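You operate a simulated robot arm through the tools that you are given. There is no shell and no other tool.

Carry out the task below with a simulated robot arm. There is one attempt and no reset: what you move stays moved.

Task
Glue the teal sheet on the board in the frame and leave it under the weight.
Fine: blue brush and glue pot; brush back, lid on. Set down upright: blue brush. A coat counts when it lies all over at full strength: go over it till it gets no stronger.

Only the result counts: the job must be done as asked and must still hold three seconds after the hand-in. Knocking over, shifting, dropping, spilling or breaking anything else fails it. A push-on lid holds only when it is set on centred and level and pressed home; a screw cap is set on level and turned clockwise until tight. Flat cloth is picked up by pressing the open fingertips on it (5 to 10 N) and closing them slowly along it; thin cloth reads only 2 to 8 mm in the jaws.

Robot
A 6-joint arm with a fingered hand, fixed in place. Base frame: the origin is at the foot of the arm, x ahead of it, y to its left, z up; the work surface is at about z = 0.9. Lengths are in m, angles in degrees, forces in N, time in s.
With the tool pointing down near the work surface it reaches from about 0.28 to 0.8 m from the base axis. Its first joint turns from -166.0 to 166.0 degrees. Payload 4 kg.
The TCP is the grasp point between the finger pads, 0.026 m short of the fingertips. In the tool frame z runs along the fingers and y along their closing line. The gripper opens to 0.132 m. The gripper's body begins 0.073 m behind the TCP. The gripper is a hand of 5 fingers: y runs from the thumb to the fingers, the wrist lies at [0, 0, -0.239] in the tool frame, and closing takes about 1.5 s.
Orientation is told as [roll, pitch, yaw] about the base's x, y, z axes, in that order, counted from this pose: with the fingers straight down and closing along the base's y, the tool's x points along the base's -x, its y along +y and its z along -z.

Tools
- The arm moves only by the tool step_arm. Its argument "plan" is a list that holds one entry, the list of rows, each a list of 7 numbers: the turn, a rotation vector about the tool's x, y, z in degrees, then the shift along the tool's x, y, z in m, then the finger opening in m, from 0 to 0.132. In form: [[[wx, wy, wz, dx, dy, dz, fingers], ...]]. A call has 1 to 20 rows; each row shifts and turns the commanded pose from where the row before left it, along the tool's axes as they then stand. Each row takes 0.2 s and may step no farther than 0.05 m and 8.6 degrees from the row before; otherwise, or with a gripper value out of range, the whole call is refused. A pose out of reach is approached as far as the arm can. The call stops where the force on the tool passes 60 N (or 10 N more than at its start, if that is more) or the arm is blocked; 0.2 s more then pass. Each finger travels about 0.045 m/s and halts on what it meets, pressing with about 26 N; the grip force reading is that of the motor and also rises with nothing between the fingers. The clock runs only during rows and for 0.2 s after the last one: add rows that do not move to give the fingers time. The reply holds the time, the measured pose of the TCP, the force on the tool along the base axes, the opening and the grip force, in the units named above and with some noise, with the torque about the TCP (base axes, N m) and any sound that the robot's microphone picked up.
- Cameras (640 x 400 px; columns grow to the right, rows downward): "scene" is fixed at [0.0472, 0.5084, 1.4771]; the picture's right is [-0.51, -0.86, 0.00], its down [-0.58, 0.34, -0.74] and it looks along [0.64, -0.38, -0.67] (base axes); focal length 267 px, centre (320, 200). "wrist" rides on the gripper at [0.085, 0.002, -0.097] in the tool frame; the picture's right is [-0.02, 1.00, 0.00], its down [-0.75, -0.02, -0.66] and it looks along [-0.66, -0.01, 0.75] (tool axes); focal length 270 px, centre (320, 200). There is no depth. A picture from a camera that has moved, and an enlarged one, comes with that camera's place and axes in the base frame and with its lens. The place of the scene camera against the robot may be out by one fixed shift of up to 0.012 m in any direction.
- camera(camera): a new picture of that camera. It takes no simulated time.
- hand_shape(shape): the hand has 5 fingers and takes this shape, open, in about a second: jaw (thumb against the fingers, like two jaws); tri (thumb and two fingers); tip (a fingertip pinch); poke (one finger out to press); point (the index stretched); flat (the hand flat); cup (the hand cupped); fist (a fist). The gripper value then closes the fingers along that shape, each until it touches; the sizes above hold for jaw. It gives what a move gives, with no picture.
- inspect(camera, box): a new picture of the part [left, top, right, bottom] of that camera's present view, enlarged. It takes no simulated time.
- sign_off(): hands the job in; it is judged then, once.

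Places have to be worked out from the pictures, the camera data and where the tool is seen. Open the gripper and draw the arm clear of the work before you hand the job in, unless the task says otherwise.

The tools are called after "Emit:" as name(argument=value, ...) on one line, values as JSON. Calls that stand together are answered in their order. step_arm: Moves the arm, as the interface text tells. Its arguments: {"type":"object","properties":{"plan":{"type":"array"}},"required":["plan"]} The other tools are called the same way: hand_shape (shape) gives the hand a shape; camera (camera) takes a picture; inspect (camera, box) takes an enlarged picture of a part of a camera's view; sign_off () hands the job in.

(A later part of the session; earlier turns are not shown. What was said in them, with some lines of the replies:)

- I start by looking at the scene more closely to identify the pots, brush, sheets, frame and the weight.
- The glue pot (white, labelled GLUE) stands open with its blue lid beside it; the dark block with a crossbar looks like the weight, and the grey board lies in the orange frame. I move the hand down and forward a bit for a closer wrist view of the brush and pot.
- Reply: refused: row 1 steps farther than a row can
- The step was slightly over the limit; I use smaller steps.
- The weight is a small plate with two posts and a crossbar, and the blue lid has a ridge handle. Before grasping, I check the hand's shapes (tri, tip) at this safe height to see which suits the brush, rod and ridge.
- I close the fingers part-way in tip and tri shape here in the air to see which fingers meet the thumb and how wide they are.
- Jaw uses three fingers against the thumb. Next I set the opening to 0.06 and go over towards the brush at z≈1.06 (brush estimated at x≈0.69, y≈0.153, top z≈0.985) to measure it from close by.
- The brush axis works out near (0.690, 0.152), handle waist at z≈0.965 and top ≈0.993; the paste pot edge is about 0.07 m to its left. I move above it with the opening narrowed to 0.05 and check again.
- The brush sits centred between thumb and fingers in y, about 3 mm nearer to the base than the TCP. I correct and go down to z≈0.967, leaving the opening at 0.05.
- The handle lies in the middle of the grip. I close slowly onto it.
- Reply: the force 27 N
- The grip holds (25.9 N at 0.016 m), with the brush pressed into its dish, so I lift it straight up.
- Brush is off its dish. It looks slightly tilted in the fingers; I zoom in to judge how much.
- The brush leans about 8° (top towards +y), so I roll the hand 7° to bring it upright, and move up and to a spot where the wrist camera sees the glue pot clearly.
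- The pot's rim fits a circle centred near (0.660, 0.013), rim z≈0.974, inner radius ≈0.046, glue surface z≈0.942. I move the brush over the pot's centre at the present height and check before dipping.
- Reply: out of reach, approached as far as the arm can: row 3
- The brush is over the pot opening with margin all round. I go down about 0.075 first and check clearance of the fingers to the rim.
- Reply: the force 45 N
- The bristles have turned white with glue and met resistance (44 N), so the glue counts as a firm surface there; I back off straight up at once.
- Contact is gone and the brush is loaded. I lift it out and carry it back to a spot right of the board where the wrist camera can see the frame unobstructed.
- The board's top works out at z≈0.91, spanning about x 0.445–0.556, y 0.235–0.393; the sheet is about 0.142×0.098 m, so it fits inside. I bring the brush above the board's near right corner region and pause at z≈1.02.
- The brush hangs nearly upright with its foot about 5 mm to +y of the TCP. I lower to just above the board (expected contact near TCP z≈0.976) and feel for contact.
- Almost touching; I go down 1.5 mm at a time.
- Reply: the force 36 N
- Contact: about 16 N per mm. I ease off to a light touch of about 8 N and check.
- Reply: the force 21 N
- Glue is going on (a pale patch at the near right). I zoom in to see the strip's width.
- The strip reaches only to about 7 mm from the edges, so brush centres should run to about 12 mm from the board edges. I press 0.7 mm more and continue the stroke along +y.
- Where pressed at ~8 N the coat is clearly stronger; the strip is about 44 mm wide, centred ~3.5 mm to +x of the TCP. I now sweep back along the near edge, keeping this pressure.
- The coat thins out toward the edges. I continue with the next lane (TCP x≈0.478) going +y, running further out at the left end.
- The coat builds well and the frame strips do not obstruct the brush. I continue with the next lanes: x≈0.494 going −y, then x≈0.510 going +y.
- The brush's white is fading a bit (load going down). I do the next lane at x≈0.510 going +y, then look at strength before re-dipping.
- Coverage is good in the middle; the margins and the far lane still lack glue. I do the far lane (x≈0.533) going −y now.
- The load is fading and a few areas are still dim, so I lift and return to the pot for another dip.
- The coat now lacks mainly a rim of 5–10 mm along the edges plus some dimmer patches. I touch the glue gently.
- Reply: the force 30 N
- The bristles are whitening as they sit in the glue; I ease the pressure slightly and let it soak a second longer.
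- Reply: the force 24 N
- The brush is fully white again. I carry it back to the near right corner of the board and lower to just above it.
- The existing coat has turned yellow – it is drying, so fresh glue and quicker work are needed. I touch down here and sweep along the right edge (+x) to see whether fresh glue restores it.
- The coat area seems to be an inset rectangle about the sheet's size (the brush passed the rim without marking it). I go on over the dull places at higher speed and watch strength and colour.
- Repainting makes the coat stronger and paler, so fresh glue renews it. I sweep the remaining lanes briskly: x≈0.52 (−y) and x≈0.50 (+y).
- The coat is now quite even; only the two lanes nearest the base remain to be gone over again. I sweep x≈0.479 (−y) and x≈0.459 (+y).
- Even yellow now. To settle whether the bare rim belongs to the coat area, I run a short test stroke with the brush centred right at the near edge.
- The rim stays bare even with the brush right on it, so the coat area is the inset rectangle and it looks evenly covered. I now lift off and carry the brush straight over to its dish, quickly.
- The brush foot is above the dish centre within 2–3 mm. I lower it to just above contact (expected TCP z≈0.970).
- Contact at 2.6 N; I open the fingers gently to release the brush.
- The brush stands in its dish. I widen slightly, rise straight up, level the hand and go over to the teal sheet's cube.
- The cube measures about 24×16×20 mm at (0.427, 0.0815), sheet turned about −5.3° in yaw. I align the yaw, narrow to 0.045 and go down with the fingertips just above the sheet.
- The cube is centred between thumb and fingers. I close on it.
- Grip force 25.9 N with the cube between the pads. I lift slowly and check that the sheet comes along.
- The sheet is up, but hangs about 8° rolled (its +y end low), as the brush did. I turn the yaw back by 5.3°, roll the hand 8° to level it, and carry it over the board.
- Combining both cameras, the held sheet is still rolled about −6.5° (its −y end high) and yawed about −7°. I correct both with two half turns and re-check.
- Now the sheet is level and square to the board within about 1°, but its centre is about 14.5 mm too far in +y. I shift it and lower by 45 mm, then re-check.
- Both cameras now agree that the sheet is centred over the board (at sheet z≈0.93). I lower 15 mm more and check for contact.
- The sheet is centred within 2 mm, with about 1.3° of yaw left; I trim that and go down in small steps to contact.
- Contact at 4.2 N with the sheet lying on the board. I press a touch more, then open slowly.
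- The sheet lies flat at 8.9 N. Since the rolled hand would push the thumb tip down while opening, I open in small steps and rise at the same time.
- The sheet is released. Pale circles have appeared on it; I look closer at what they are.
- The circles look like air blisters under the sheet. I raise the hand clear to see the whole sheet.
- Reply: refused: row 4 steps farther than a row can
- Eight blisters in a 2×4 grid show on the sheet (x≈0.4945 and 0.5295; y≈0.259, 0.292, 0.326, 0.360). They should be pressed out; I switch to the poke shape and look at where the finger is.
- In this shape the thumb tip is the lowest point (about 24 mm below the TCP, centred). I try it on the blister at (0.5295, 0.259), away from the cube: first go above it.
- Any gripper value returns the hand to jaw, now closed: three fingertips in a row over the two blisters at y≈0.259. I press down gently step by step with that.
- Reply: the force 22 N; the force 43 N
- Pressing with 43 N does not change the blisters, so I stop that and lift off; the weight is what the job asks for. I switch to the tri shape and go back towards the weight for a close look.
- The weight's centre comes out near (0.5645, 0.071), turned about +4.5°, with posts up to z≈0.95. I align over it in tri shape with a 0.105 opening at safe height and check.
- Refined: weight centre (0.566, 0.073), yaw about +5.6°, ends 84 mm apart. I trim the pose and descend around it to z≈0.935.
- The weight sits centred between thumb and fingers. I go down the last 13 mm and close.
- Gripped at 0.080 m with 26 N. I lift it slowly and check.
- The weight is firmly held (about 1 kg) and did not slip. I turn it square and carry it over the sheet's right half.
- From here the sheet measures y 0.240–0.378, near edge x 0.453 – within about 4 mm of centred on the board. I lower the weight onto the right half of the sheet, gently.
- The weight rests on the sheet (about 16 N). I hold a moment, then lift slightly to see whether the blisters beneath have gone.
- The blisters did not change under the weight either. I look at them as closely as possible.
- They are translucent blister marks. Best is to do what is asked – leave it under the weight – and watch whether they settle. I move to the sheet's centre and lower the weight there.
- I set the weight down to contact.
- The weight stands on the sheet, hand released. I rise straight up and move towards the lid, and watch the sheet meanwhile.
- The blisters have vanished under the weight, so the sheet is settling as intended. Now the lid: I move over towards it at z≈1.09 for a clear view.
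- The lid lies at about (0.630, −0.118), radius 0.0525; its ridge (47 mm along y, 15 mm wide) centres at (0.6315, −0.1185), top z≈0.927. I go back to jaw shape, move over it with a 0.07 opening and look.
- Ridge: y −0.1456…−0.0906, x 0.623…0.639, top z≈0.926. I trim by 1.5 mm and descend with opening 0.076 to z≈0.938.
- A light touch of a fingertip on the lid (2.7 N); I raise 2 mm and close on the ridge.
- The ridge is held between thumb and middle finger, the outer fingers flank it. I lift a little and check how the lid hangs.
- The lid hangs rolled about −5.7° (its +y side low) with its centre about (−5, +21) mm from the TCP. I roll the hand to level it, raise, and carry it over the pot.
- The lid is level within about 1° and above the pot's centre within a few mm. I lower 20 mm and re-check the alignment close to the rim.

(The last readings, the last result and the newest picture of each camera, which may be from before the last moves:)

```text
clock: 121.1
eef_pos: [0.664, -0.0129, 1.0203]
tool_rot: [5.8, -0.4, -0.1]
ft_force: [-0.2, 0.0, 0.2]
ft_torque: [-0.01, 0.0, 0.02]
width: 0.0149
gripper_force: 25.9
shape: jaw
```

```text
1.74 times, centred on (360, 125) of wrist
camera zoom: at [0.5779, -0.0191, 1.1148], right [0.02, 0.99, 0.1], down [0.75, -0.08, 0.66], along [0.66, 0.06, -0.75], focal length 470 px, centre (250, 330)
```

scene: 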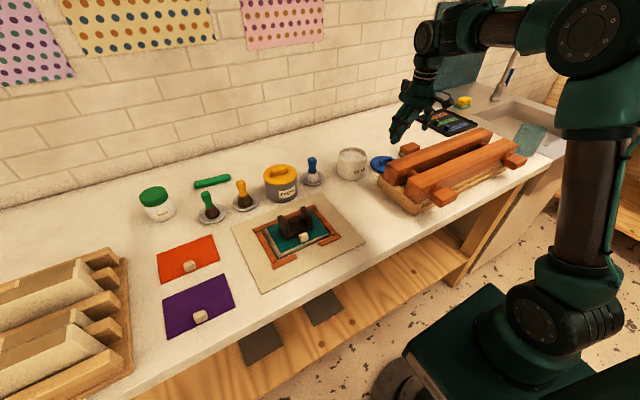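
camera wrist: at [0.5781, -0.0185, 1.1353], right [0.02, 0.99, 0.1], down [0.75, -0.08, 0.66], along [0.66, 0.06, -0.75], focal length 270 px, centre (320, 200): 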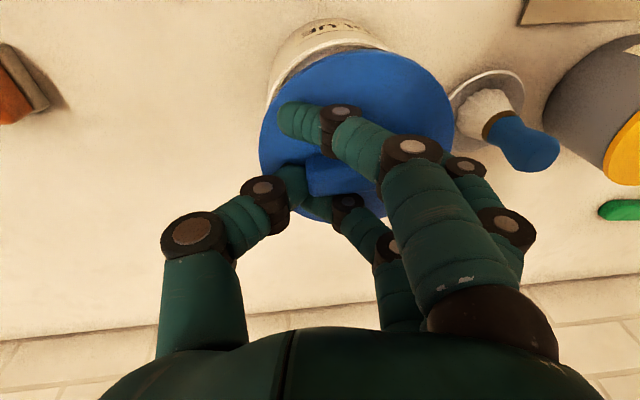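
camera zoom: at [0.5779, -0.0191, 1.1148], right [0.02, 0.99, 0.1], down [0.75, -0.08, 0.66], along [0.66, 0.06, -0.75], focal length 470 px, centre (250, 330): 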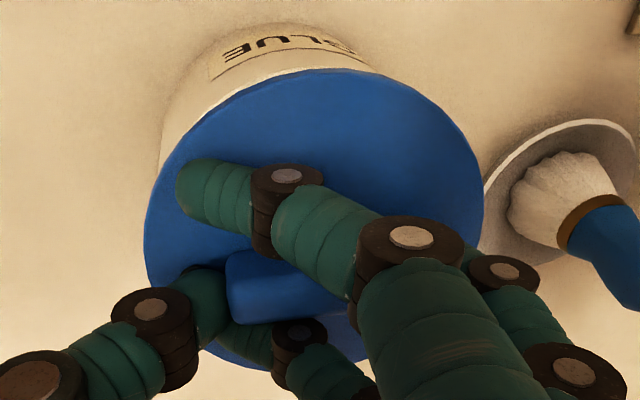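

Close to the rim the lid looks centred within 2–3 mm and near level. I lower further in small steps until it touches.

Emit:
step_arm(plan=[[[0, 0, 0, 0, -0.0006, 0.006, 0.02], [0, 0, 0, 0, 0, 0, 0.02]]])

Emit:
inspect(camera="scene", box=[338, 132, 386, 168])

Emit:
step_arm(plan=[[[0, 0, 0, 0, -0.0002, 0.002, 0.02], [0, 0, 0, 0, 0, 0, 0.02]]])

Emit:
inspect(camera="scene", box=[338, 132, 386, 168])

```text
clock: 121.7
eef_pos: [0.6633, -0.0123, 1.0128]
tool_rot: [5.8, -0.4, 0.0]
ft_force: [0.0, -0.4, -0.7]
ft_torque: [0.0, 0.0, -0.03]
width: 0.0148
gripper_force: 25.9
shape: jaw
```

```text
11.11 times, centred on (362, 150) of scene
camera zoom: at [0.0472, 0.5084, 1.4771], right [-0.51, -0.86, 0.0], down [-0.58, 0.34, -0.74], along [0.64, -0.38, -0.67], focal length 2967 px, centre (-147, 756)
```

zoom: 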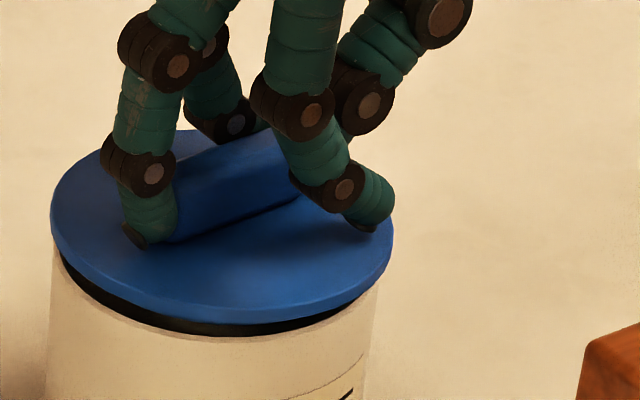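

```text
clock: 122.3
eef_pos: [0.6632, -0.0124, 1.0123]
tool_rot: [5.7, -0.3, 0.0]
ft_force: [0.0, 0.2, -0.6]
ft_torque: [0.04, 0.02, -0.03]
width: 0.0148
gripper_force: 25.5
shape: jaw
```

```text
11.11 times, centred on (362, 150) of scene
camera zoom: at [0.0472, 0.5084, 1.4771], right [-0.51, -0.86, 0.0], down [-0.58, 0.34, -0.74], along [0.64, -0.38, -0.67], focal length 2967 px, centre (-147, 756)
```

zoom: 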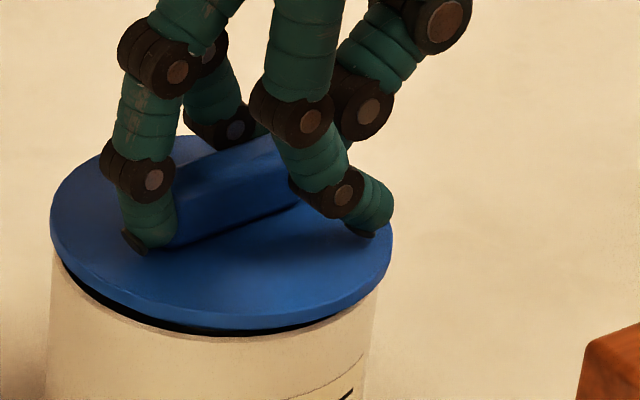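

Emit:
step_arm(plan=[[[0, 0, 0, 0, -0.0002, 0.002, 0.02], [0, 0, 0, 0, 0, 0, 0.02]]])

Emit:
step_arm(plan=[[[0, 0, 0, 0, -0.0002, 0.002, 0.02], [0, 0, 0, 0, 0, 0, 0.02]]])

Emit:
inspect(camera="scene", box=[338, 132, 386, 168])

```text
clock: 122.9
eef_pos: [0.664, -0.0122, 1.009]
tool_rot: [5.7, -0.4, 0.0]
ft_force: [-0.2, 0.1, -0.2]
ft_torque: [0.0, 0.02, 0.02]
width: 0.0146
gripper_force: 26.0
shape: jaw
```

```text
clock: 123.5
eef_pos: [0.6644, -0.0127, 1.0079]
tool_rot: [5.8, -0.3, 0.0]
ft_force: [0.7, 0.4, 0.0]
ft_torque: [-0.02, 0.04, -0.02]
width: 0.0149
gripper_force: 26.3
shape: jaw
```

```text
11.11 times, centred on (362, 150) of scene
camera zoom: at [0.0472, 0.5084, 1.4771], right [-0.51, -0.86, 0.0], down [-0.58, 0.34, -0.74], along [0.64, -0.38, -0.67], focal length 2967 px, centre (-147, 756)
```

zoom: 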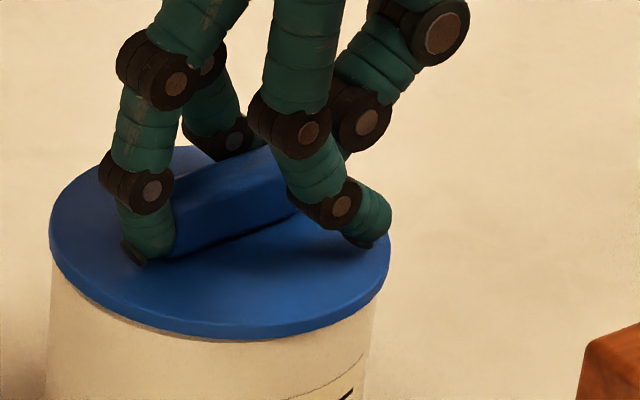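

The lid edge is right at the rim, evenly placed. I continue down carefully to feel contact.

Emit:
step_arm(plan=[[[0, 0, 0, 0, -0.0002, 0.0015, 0.02], [0, 0, 0, 0, 0, 0, 0.02]]])

Emit:
step_arm(plan=[[[0, 0, 0, 0, -0.0002, 0.0015, 0.02], [0, 0, 0, 0, 0, 0, 0.02]]])

Emit:
inspect(camera="scene", box=[338, 132, 386, 168])

```text
clock: 124.1
eef_pos: [0.664, -0.0126, 1.0063]
tool_rot: [5.8, -0.3, 0.0]
ft_force: [0.1, -0.6, 3.1]
ft_torque: [-0.15, -0.02, 0.01]
width: 0.015
gripper_force: 26.7
shape: jaw
```

```text
clock: 124.7
eef_pos: [0.6653, -0.0114, 1.006]
tool_rot: [5.8, -0.5, 0.0]
ft_force: [2.5, -2.9, 9.9]
ft_torque: [-0.38, -0.03, 0.04]
width: 0.0158
gripper_force: 25.8
shape: jaw
heard: snap
```

```text
11.11 times, centred on (362, 150) of scene
camera zoom: at [0.0472, 0.5084, 1.4771], right [-0.51, -0.86, 0.0], down [-0.58, 0.34, -0.74], along [0.64, -0.38, -0.67], focal length 2967 px, centre (-147, 756)
```

zoom: 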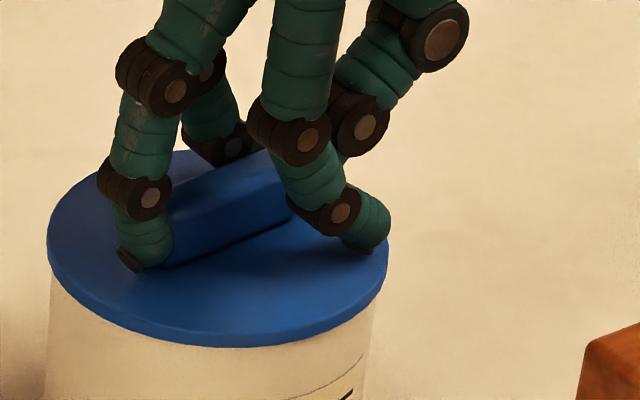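

A snap – the lid has seated. I open slowly while rising a little and then withdraw upwards.

Emit:
step_arm(plan=[[[0, 0, 0, 0, 0.0001, -0.001, 0.025], [0, 0, 0, 0, 0.0001, -0.001, 0.034], [0, 0, 0, 0, 0.0002, -0.002, 0.044], [0, 0, 0, 0, 0.0003, -0.003, 0.056], [0, 0, 0, 0, 0.0004, -0.004, 0.068], [0, 0, 0, 0, 0.0005, -0.005, 0.076], [0, 0, 0, 0, 0, 0, 0.076]]])

Emit:
camera(camera="wrist")

Emit:
inspect(camera="scene", box=[325, 120, 395, 185])

```text
clock: 126.3
eef_pos: [0.6629, -0.0122, 1.0212]
tool_rot: [5.8, -0.4, 0.0]
ft_force: [0.5, -0.5, -0.3]
ft_torque: [0.01, -0.03, -0.05]
width: 0.075
gripper_force: 0.0
shape: jaw
heard: snap
```

```text
taken
camera wrist: at [0.5784, -0.0193, 1.1159], right [0.02, 0.99, 0.1], down [0.75, -0.08, 0.66], along [0.66, 0.06, -0.75], focal length 270 px, centre (320, 200)
```

wrist: 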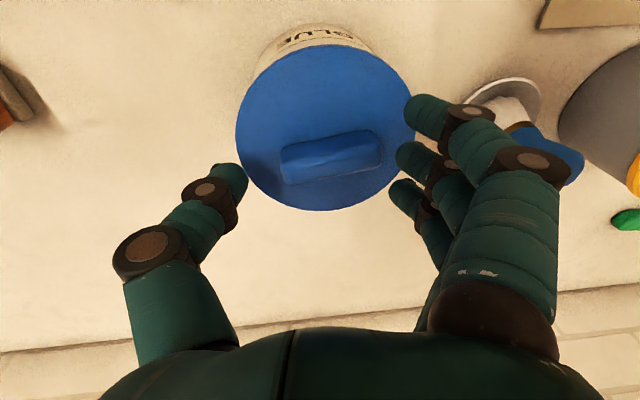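

```text
6.15 times, centred on (360, 152) of scene
camera zoom: at [0.0472, 0.5084, 1.4771], right [-0.51, -0.86, 0.0], down [-0.58, 0.34, -0.74], along [0.64, -0.38, -0.67], focal length 1643 px, centre (74, 492)
```

zoom: 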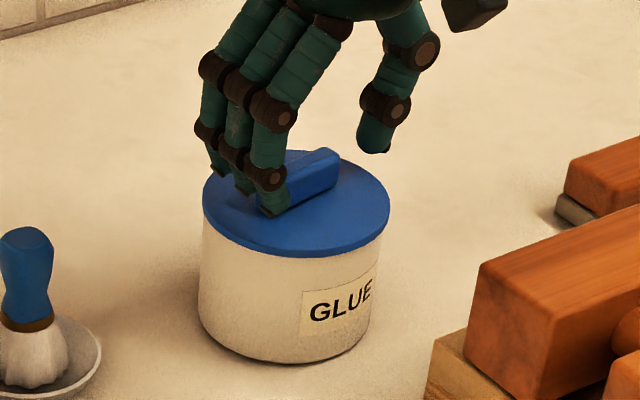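

A second snap was heard while opening; I check closely whether the lid still sits home and level.

Emit:
inspect(camera="scene", box=[338, 136, 386, 172])

Emit:
inspect(camera="wrist", box=[220, 20, 440, 220])

```text
11.11 times, centred on (362, 154) of scene
camera zoom: at [0.0472, 0.5084, 1.4771], right [-0.51, -0.86, 0.0], down [-0.58, 0.34, -0.74], along [0.64, -0.38, -0.67], focal length 2967 px, centre (-147, 711)
```

zoom: 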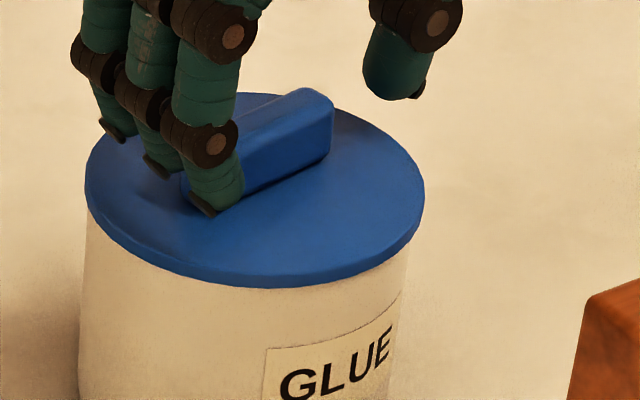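

```text
2.00 times, centred on (330, 120) of wrist
camera zoom: at [0.5784, -0.0193, 1.1159], right [0.02, 0.99, 0.1], down [0.75, -0.08, 0.66], along [0.66, 0.06, -0.75], focal length 541 px, centre (300, 360)
```

zoom: 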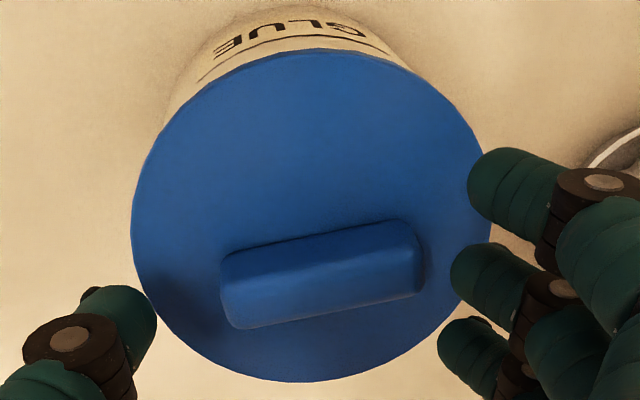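

The lid sits at seated height (top z≈0.977) and level; the pot has slid about 1 cm with it, which is allowed for the pot. To be sure it is home I will press on it: first rise, level the hand and close the fingers.

Emit:
step_arm(plan=[[[0, 0, 0, 0, 0.003, -0.03, 0.076], [0, 0, 0, 0, 0.001, -0.012, 0.076], [5.8, 0, 0, 0, 0, 0, 0.06], [0, 0, 0, 0.0, 0.01, 0, 0.03], [0, 0, 0, 0, 0, 0, 0.0], [0, 0, 0, 0, 0, 0, 0.0], [0, 0, 0, 0, 0, 0, 0.0], [0, 0, 0, 0, 0, 0, 0.0]]])

Emit:
camera(camera="wrist")

Emit:
inspect(camera="scene", box=[325, 100, 405, 180])

```text
clock: 128.1
eef_pos: [0.6637, -0.0021, 1.0633]
tool_rot: [0.0, -0.4, 0.0]
ft_force: [-0.1, -0.9, -0.8]
ft_torque: [0.01, 0.0, 0.01]
width: 0.0
gripper_force: 25.8
shape: jaw
```

```text
taken
camera wrist: at [0.5781, 0.0001, 1.1583], right [0.02, 1.0, 0.0], down [0.75, -0.02, 0.66], along [0.66, -0.01, -0.75], focal length 270 px, centre (320, 200)
```

wrist: 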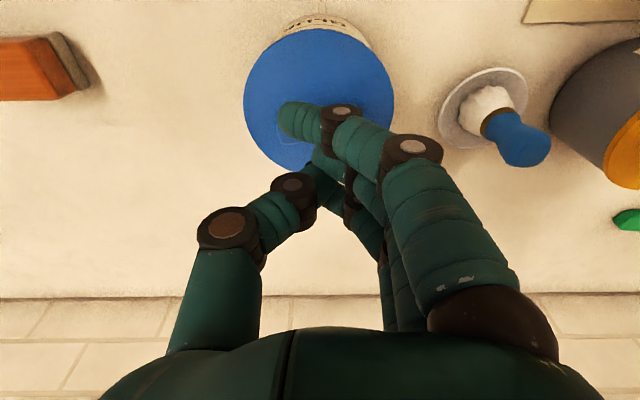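

```text
5.00 times, centred on (365, 140) of scene
camera zoom: at [0.0472, 0.5084, 1.4771], right [-0.51, -0.86, 0.0], down [-0.58, 0.34, -0.74], along [0.64, -0.38, -0.67], focal length 1335 px, centre (95, 500)
```

zoom: 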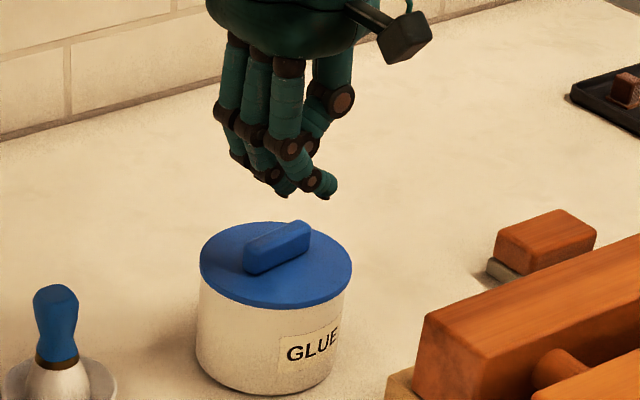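

Emit:
inspect(camera="scene", box=[340, 138, 400, 183])

Emit:
inspect(camera="wrist", box=[230, 5, 410, 180])

```text
8.89 times, centred on (370, 160) of scene
camera zoom: at [0.0472, 0.5084, 1.4771], right [-0.51, -0.86, 0.0], down [-0.58, 0.34, -0.74], along [0.64, -0.38, -0.67], focal length 2374 px, centre (-124, 551)
```

zoom: 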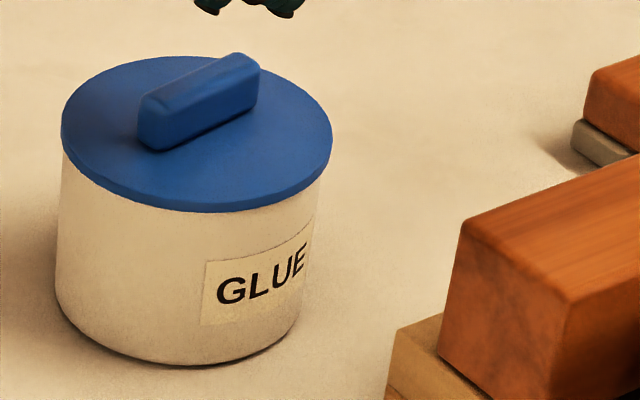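

```text
2.29 times, centred on (320, 92) of wrist
camera zoom: at [0.5781, 0.0001, 1.1583], right [0.02, 1.0, 0.0], down [0.75, -0.02, 0.66], along [0.66, -0.01, -0.75], focal length 618 px, centre (320, 446)
```

zoom: 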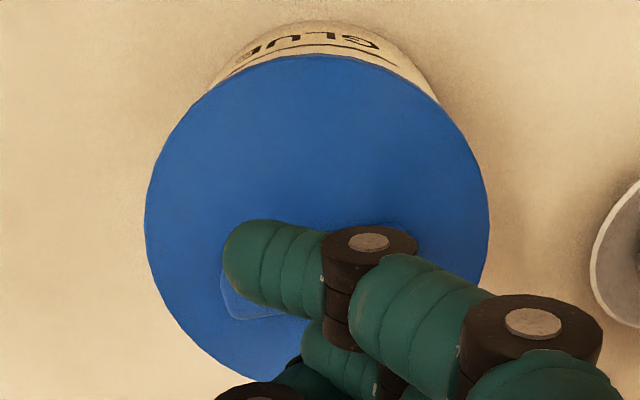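

The lid is level and centred on the pot. I press gently on its ridge from above to make sure it is home.

Emit:
step_arm(plan=[[[0, 0, 0, 0.003, 0.001, 0.02, 0.0], [0, 0, 0, 0, 0, 0.014, 0.0], [0, 0, 0, 0, 0, 0, 0.0]]])

Emit:
step_arm(plan=[[[0, 0, 0, 0, 0, 0.002, 0.0], [0, 0, 0, 0, 0, 0.002, 0.0], [0, 0, 0, 0, 0, 0, 0.0]]])

Emit:
inspect(camera="scene", box=[340, 120, 400, 183])

```text
clock: 128.9
eef_pos: [0.6616, -0.0021, 1.0291]
tool_rot: [0.0, -0.5, 0.0]
ft_force: [0.1, 1.5, 9.1]
ft_torque: [0.06, 0.09, -0.01]
width: 0.0
gripper_force: 25.7
shape: jaw
```

```text
clock: 129.7
eef_pos: [0.6619, -0.0021, 1.027]
tool_rot: [0.0, -0.7, 0.0]
ft_force: [2.6, 4.5, 41.9]
ft_torque: [0.15, 0.24, -0.05]
width: 0.0001
gripper_force: 26.1
shape: jaw
```

```text
6.35 times, centred on (370, 152) of scene
camera zoom: at [0.0472, 0.5084, 1.4771], right [-0.51, -0.86, 0.0], down [-0.58, 0.34, -0.74], along [0.64, -0.38, -0.67], focal length 1696 px, centre (2, 508)
```

zoom: 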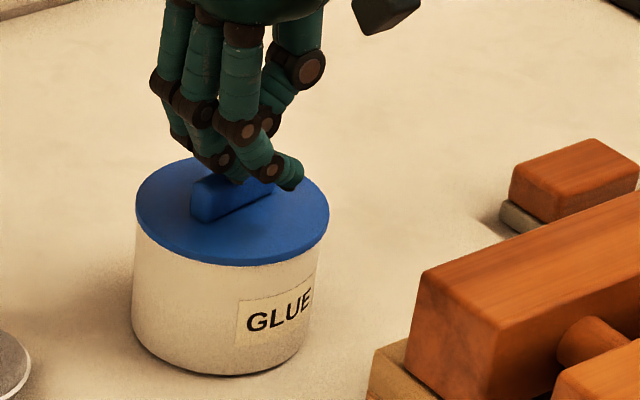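

No further snap at 42 N, so the lid was already home. I rise straight off and retreat clear of the work.

Emit:
step_arm(plan=[[[0, 0, 0, 0, 0, -0.004, 0.0], [0, 0, 0, 0, 0, -0.02, 0.0], [0, 0, 0, 0.02, 0, -0.035, 0.02], [0, 0, 0, 0.035, 0, -0.03, 0.06], [0, 0, 0, 0.035, 0, -0.03, 0.1], [0, 0, 0, 0.035, 0, -0.02, 0.12], [0, 0, 0, 0.035, 0, -0.02, 0.132], [0, 0, 0, 0.03, 0, -0.02, 0.132], [0, 0, 0, 0, 0, 0, 0.132]]])

Emit:
camera(camera="scene")

Emit:
camera(camera="wrist")

Emit:
inspect(camera="scene", box=[255, 130, 395, 260])

```text
clock: 131.7
eef_pos: [0.4684, -0.0015, 1.2027]
tool_rot: [0.1, -0.4, 0.0]
ft_force: [-0.2, 0.3, 0.6]
ft_torque: [0.01, 0.01, -0.01]
width: 0.1097
gripper_force: 0.1
shape: jaw
heard: snap
```

```text
taken
```

scene: 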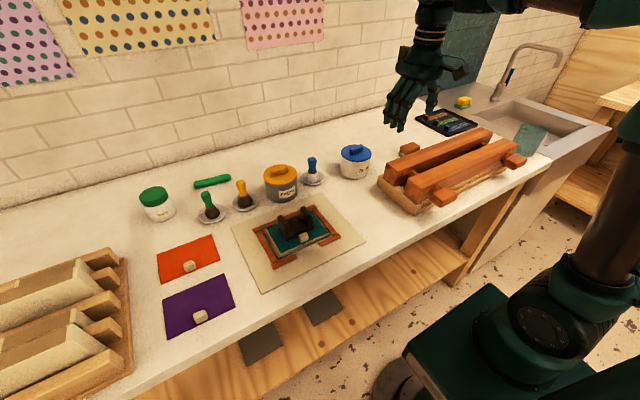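

```text
taken
camera wrist: at [0.3829, 0.0015, 1.2981], right [0.02, 1.0, 0.0], down [0.75, -0.02, 0.66], along [0.66, -0.01, -0.75], focal length 270 px, centre (320, 200)
```

wrist: 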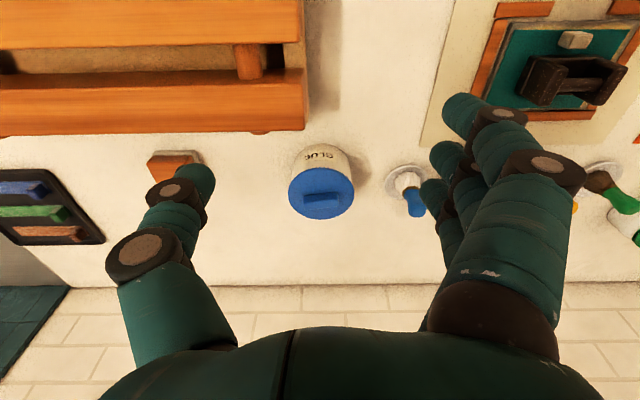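

```text
3.08 times, centred on (325, 195) of scene
camera zoom: at [0.0472, 0.5084, 1.4771], right [-0.51, -0.86, 0.0], down [-0.58, 0.34, -0.74], along [0.64, -0.38, -0.67], focal length 822 px, centre (305, 215)
```

zoom: 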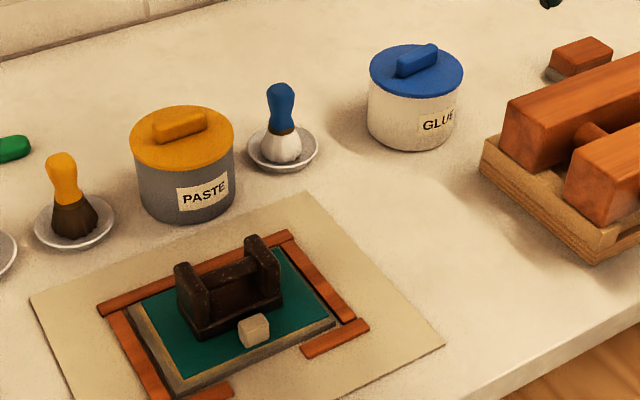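

A snap was heard again while rising, so I inspect the lid very closely from both cameras.

Emit:
inspect(camera="scene", box=[332, 136, 380, 186])

Emit:
inspect(camera="wrist", box=[270, 130, 370, 230])

Emit:
inspect(camera="scene", box=[255, 150, 335, 220])

```text
8.00 times, centred on (356, 161) of scene
camera zoom: at [0.0472, 0.5084, 1.4771], right [-0.51, -0.86, 0.0], down [-0.58, 0.34, -0.74], along [0.64, -0.38, -0.67], focal length 2136 px, centre (32, 512)
```

zoom: 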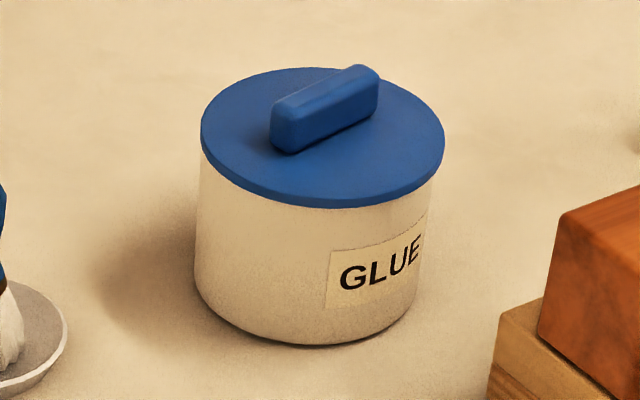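

```text
4.00 times, centred on (320, 180) of wrist
camera zoom: at [0.3829, 0.0015, 1.2981], right [0.02, 1.0, 0.0], down [0.75, -0.02, 0.66], along [0.66, -0.01, -0.75], focal length 1081 px, centre (320, 280)
```

zoom: 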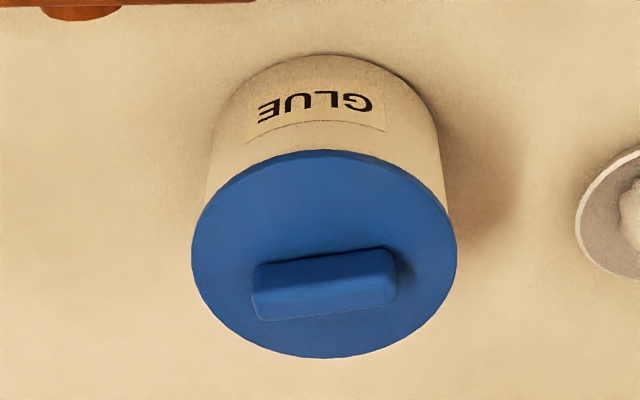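

```text
5.71 times, centred on (295, 185) of scene
camera zoom: at [0.0472, 0.5084, 1.4771], right [-0.51, -0.86, 0.0], down [-0.58, 0.34, -0.74], along [0.64, -0.38, -0.67], focal length 1526 px, centre (463, 286)
```

zoom: 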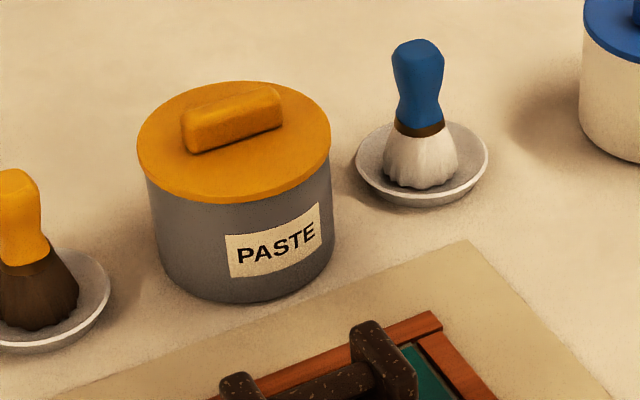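

The lid looks level and seated, but the three snaps leave doubt (on – off while opening – on again when pressed). To be certain, I go back and press once more, holding the pressure, and listen.

Emit:
step_arm(plan=[[[0, 0, 0, -0.035, 0, 0.015, 0.0], [0, 0, 0, -0.035, 0, 0.02, 0.0], [0, 0, 0, -0.035, 0, 0.02, 0.0], [0, 0, 0, -0.035, 0, 0.025, 0.0], [0, 0, 0, -0.035, 0, 0.03, 0.0], [0, 0, 0, -0.018, 0.0005, 0.035, 0.0], [0, 0, 0, 0, 0, 0.018, 0.0], [0, 0, 0, 0, 0, 0, 0.0], [0, 0, 0, 0, 0, 0, 0.0], [0, 0, 0, 0, 0, 0, 0.0]]])

Emit:
inspect(camera="scene", box=[325, 90, 405, 180])

Emit:
camera(camera="wrist")

```text
clock: 133.9
eef_pos: [0.6649, -0.0009, 1.0406]
tool_rot: [0.1, -0.4, 0.0]
ft_force: [0.5, 0.3, -0.4]
ft_torque: [0.01, 0.01, 0.03]
width: 0.0
gripper_force: 26.0
shape: jaw
```

```text
4.44 times, centred on (365, 135) of scene
camera zoom: at [0.0472, 0.5084, 1.4771], right [-0.51, -0.86, 0.0], down [-0.58, 0.34, -0.74], along [0.64, -0.38, -0.67], focal length 1187 px, centre (120, 489)
```

zoom: 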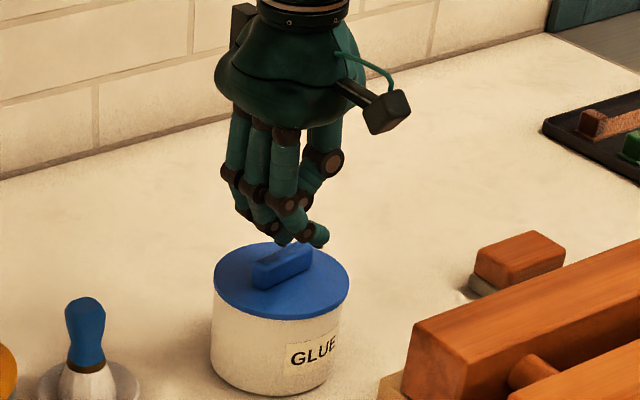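

```text
taken
camera wrist: at [0.5786, 0.0021, 1.1367], right [0.02, 1.0, 0.0], down [0.75, -0.02, 0.66], along [0.66, -0.01, -0.75], focal length 270 px, centre (320, 200)
```

wrist: 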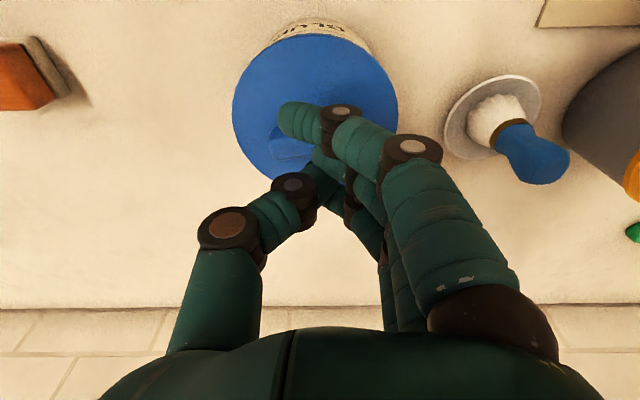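

Emit:
step_arm(plan=[[[0, 0, 0, 0.002, 0, 0.009, 0.0], [0, 0, 0, 0, 0, 0.003, 0.0], [0, 0, 0, 0, 0, 0.002, 0.0], [0, 0, 0, 0, 0, 0.001, 0.0], [0, 0, 0, 0, 0, 0, 0.0], [0, 0, 0, 0, 0, 0, 0.0], [0, 0, 0, 0, 0, 0, 0.0], [0, 0, 0, 0, 0, 0, 0.0]]])

Emit:
inspect(camera="scene", box=[332, 136, 380, 186])

```text
clock: 135.7
eef_pos: [0.6617, -0.0005, 1.0277]
tool_rot: [0.0, -0.6, 0.1]
ft_force: [1.8, 6.1, 38.1]
ft_torque: [0.24, 0.34, -0.12]
width: 0.0
gripper_force: 25.8
shape: jaw
```

```text
8.00 times, centred on (356, 161) of scene
camera zoom: at [0.0472, 0.5084, 1.4771], right [-0.51, -0.86, 0.0], down [-0.58, 0.34, -0.74], along [0.64, -0.38, -0.67], focal length 2136 px, centre (32, 512)
```

zoom: 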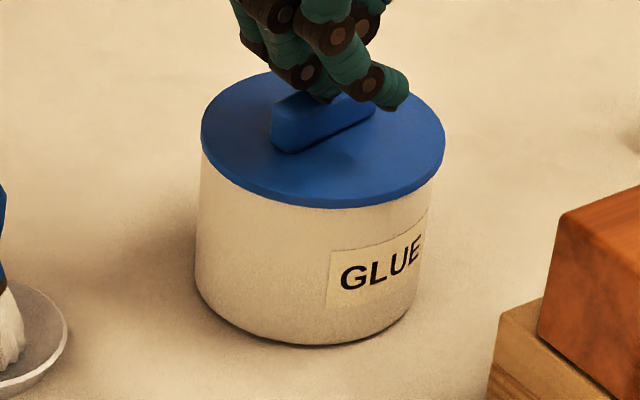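

No snap while holding 38 N. Now I release gradually and listen.

Emit:
step_arm(plan=[[[0, 0, 0, 0, 0, -0.002, 0.0], [0, 0, 0, 0, 0, -0.002, 0.0], [0, 0, 0, 0, 0, -0.002, 0.0], [0, 0, 0, 0, 0, -0.004, 0.0], [0, 0, 0, 0, 0, 0, 0.0]]])

Emit:
step_arm(plan=[[[0, 0, 0, 0, 0, -0.02, 0.0], [0, 0, 0, 0.02, 0, -0.035, 0.0], [0, 0, 0, 0, 0, 0, 0.0]]])

Emit:
inspect(camera="scene", box=[332, 136, 380, 186])

```text
clock: 136.9
eef_pos: [0.661, -0.0012, 1.0352]
tool_rot: [-0.1, -0.3, 0.1]
ft_force: [0.2, -1.2, -0.2]
ft_torque: [0.0, 0.0, 0.0]
width: 0.0
gripper_force: 25.9
shape: jaw
```

```text
clock: 137.7
eef_pos: [0.6418, -0.0, 1.0918]
tool_rot: [0.0, -0.4, 0.1]
ft_force: [1.0, 0.1, 0.0]
ft_torque: [-0.02, 0.06, -0.02]
width: 0.0
gripper_force: 25.5
shape: jaw
```

```text
8.00 times, centred on (356, 161) of scene
camera zoom: at [0.0472, 0.5084, 1.4771], right [-0.51, -0.86, 0.0], down [-0.58, 0.34, -0.74], along [0.64, -0.38, -0.67], focal length 2136 px, centre (32, 512)
```

zoom: 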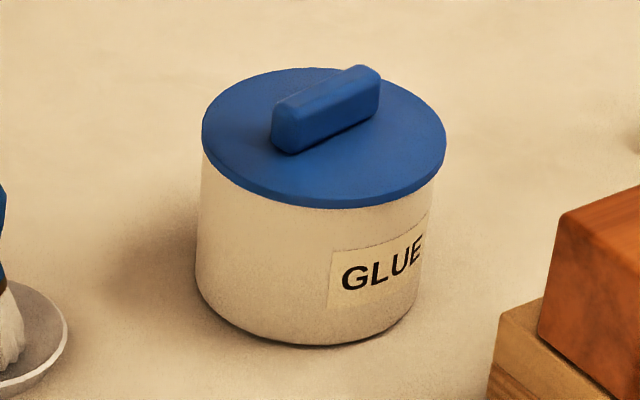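

No snap on release either – the lid is on. I withdraw the arm to the starting area with the gripper open and do a last check of everything.

Emit:
step_arm(plan=[[[0, 0, 0, 0.035, 0, -0.03, 0.04], [0, 0, 0, 0.035, 0, -0.03, 0.08], [0, 0, 0, 0.035, 0.01, -0.03, 0.12], [0, 0, 0, 0.035, 0.02, -0.025, 0.132], [0, 0, 0, 0.035, 0.02, -0.02, 0.132], [0, 0, 0, 0.03, 0.02, -0.02, 0.132], [0, 0, 0, 0, 0, 0, 0.132], [0, 0, 0, 0, 0, 0, 0.132]]])

Emit:
camera(camera="scene")

Emit:
camera(camera="wrist")

Emit:
inspect(camera="scene", box=[255, 180, 345, 260])

Emit:
inspect(camera="scene", box=[290, 140, 390, 200])

```text
clock: 139.5
eef_pos: [0.4344, 0.0698, 1.2448]
tool_rot: [0.1, -0.5, 0.0]
ft_force: [-0.1, 0.5, 0.4]
ft_torque: [0.01, 0.02, -0.01]
width: 0.1316
gripper_force: 0.0
shape: jaw
```

```text
taken
```

scene: 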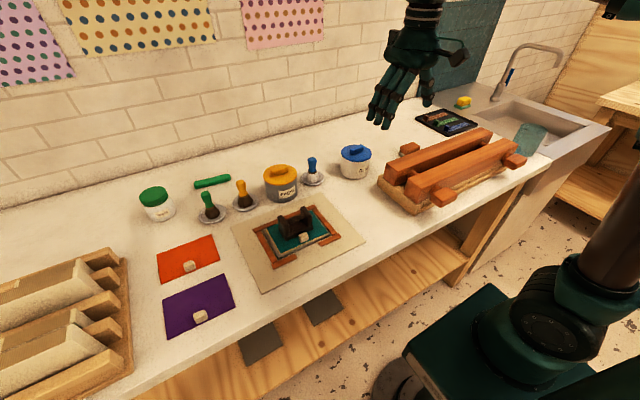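

```text
taken
camera wrist: at [0.3486, 0.0725, 1.3406], right [0.02, 1.0, 0.0], down [0.75, -0.02, 0.66], along [0.66, -0.01, -0.75], focal length 270 px, centre (320, 200)
```

wrist: 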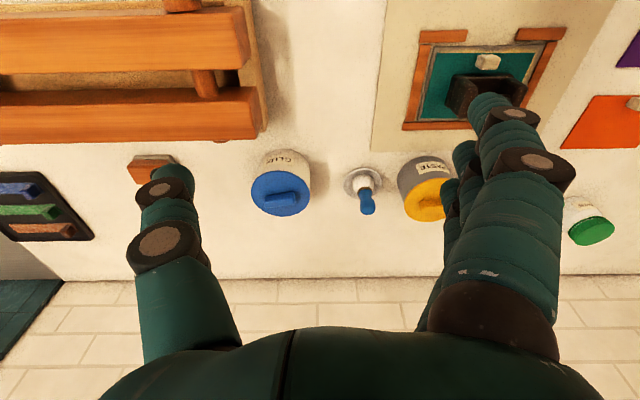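

```text
5.00 times, centred on (300, 220) of scene
camera zoom: at [0.0472, 0.5084, 1.4771], right [-0.51, -0.86, 0.0], down [-0.58, 0.34, -0.74], along [0.64, -0.38, -0.67], focal length 1335 px, centre (420, 100)
```

zoom: 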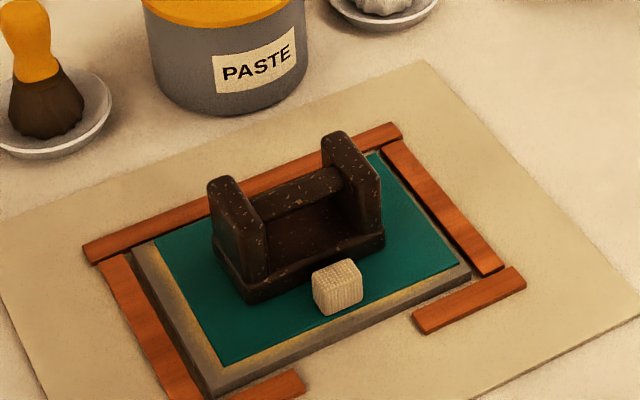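

```text
6.40 times, centred on (340, 170) of scene
camera zoom: at [0.0472, 0.5084, 1.4771], right [-0.51, -0.86, 0.0], down [-0.58, 0.34, -0.74], along [0.64, -0.38, -0.67], focal length 1709 px, centre (192, 392)
```

zoom: 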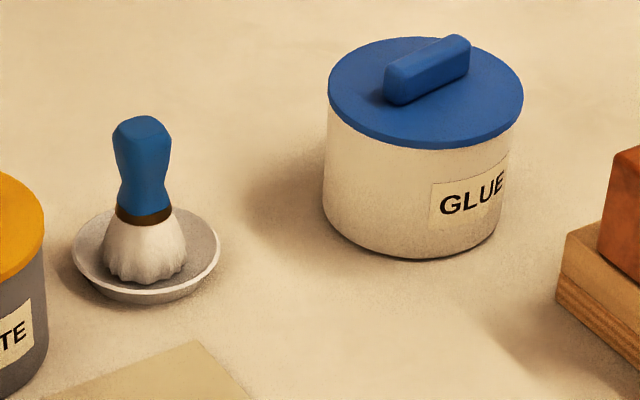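

Everything checks out: the teal sheet lies flat on the board in the frame under the weight with no blisters, the blue brush stands upright in its dish, the glue pot is closed, and nothing else appears disturbed. The gripper is open and the arm is clear, so I hand the job in.

Emit:
sign_off()

```text
The job is handed in.
```

I glued the teal sheet onto the board in the frame and left it under the weight. The job is handed in; I haven't seen the verdict.

- **Sheet and coat:** I brushed the board to an even coat. The glue yellowed before I had finished, and a second coat did not turn it white again. The sheet lies about 4–5 mm off the board's centre. Eight blisters showed after I laid it, and they disappeared once the weight was on.
- **Brush:** the blue brush stands upright in its dish. It still has glue on it, and it sits slightly off the dish's centre.
- **Glue pot:** the lid is on and level. I heard three snaps in all while seating it; I think it popped off once as the fingers opened and went back on when I pressed it. A last press of 38 N, held for about a second, brought no further snap, so I take it as home. The pot slid about 1 cm while I let go of the lid.

As far as the final pictures show, nothing else was moved. The gripper is open and the arm is clear of the work.
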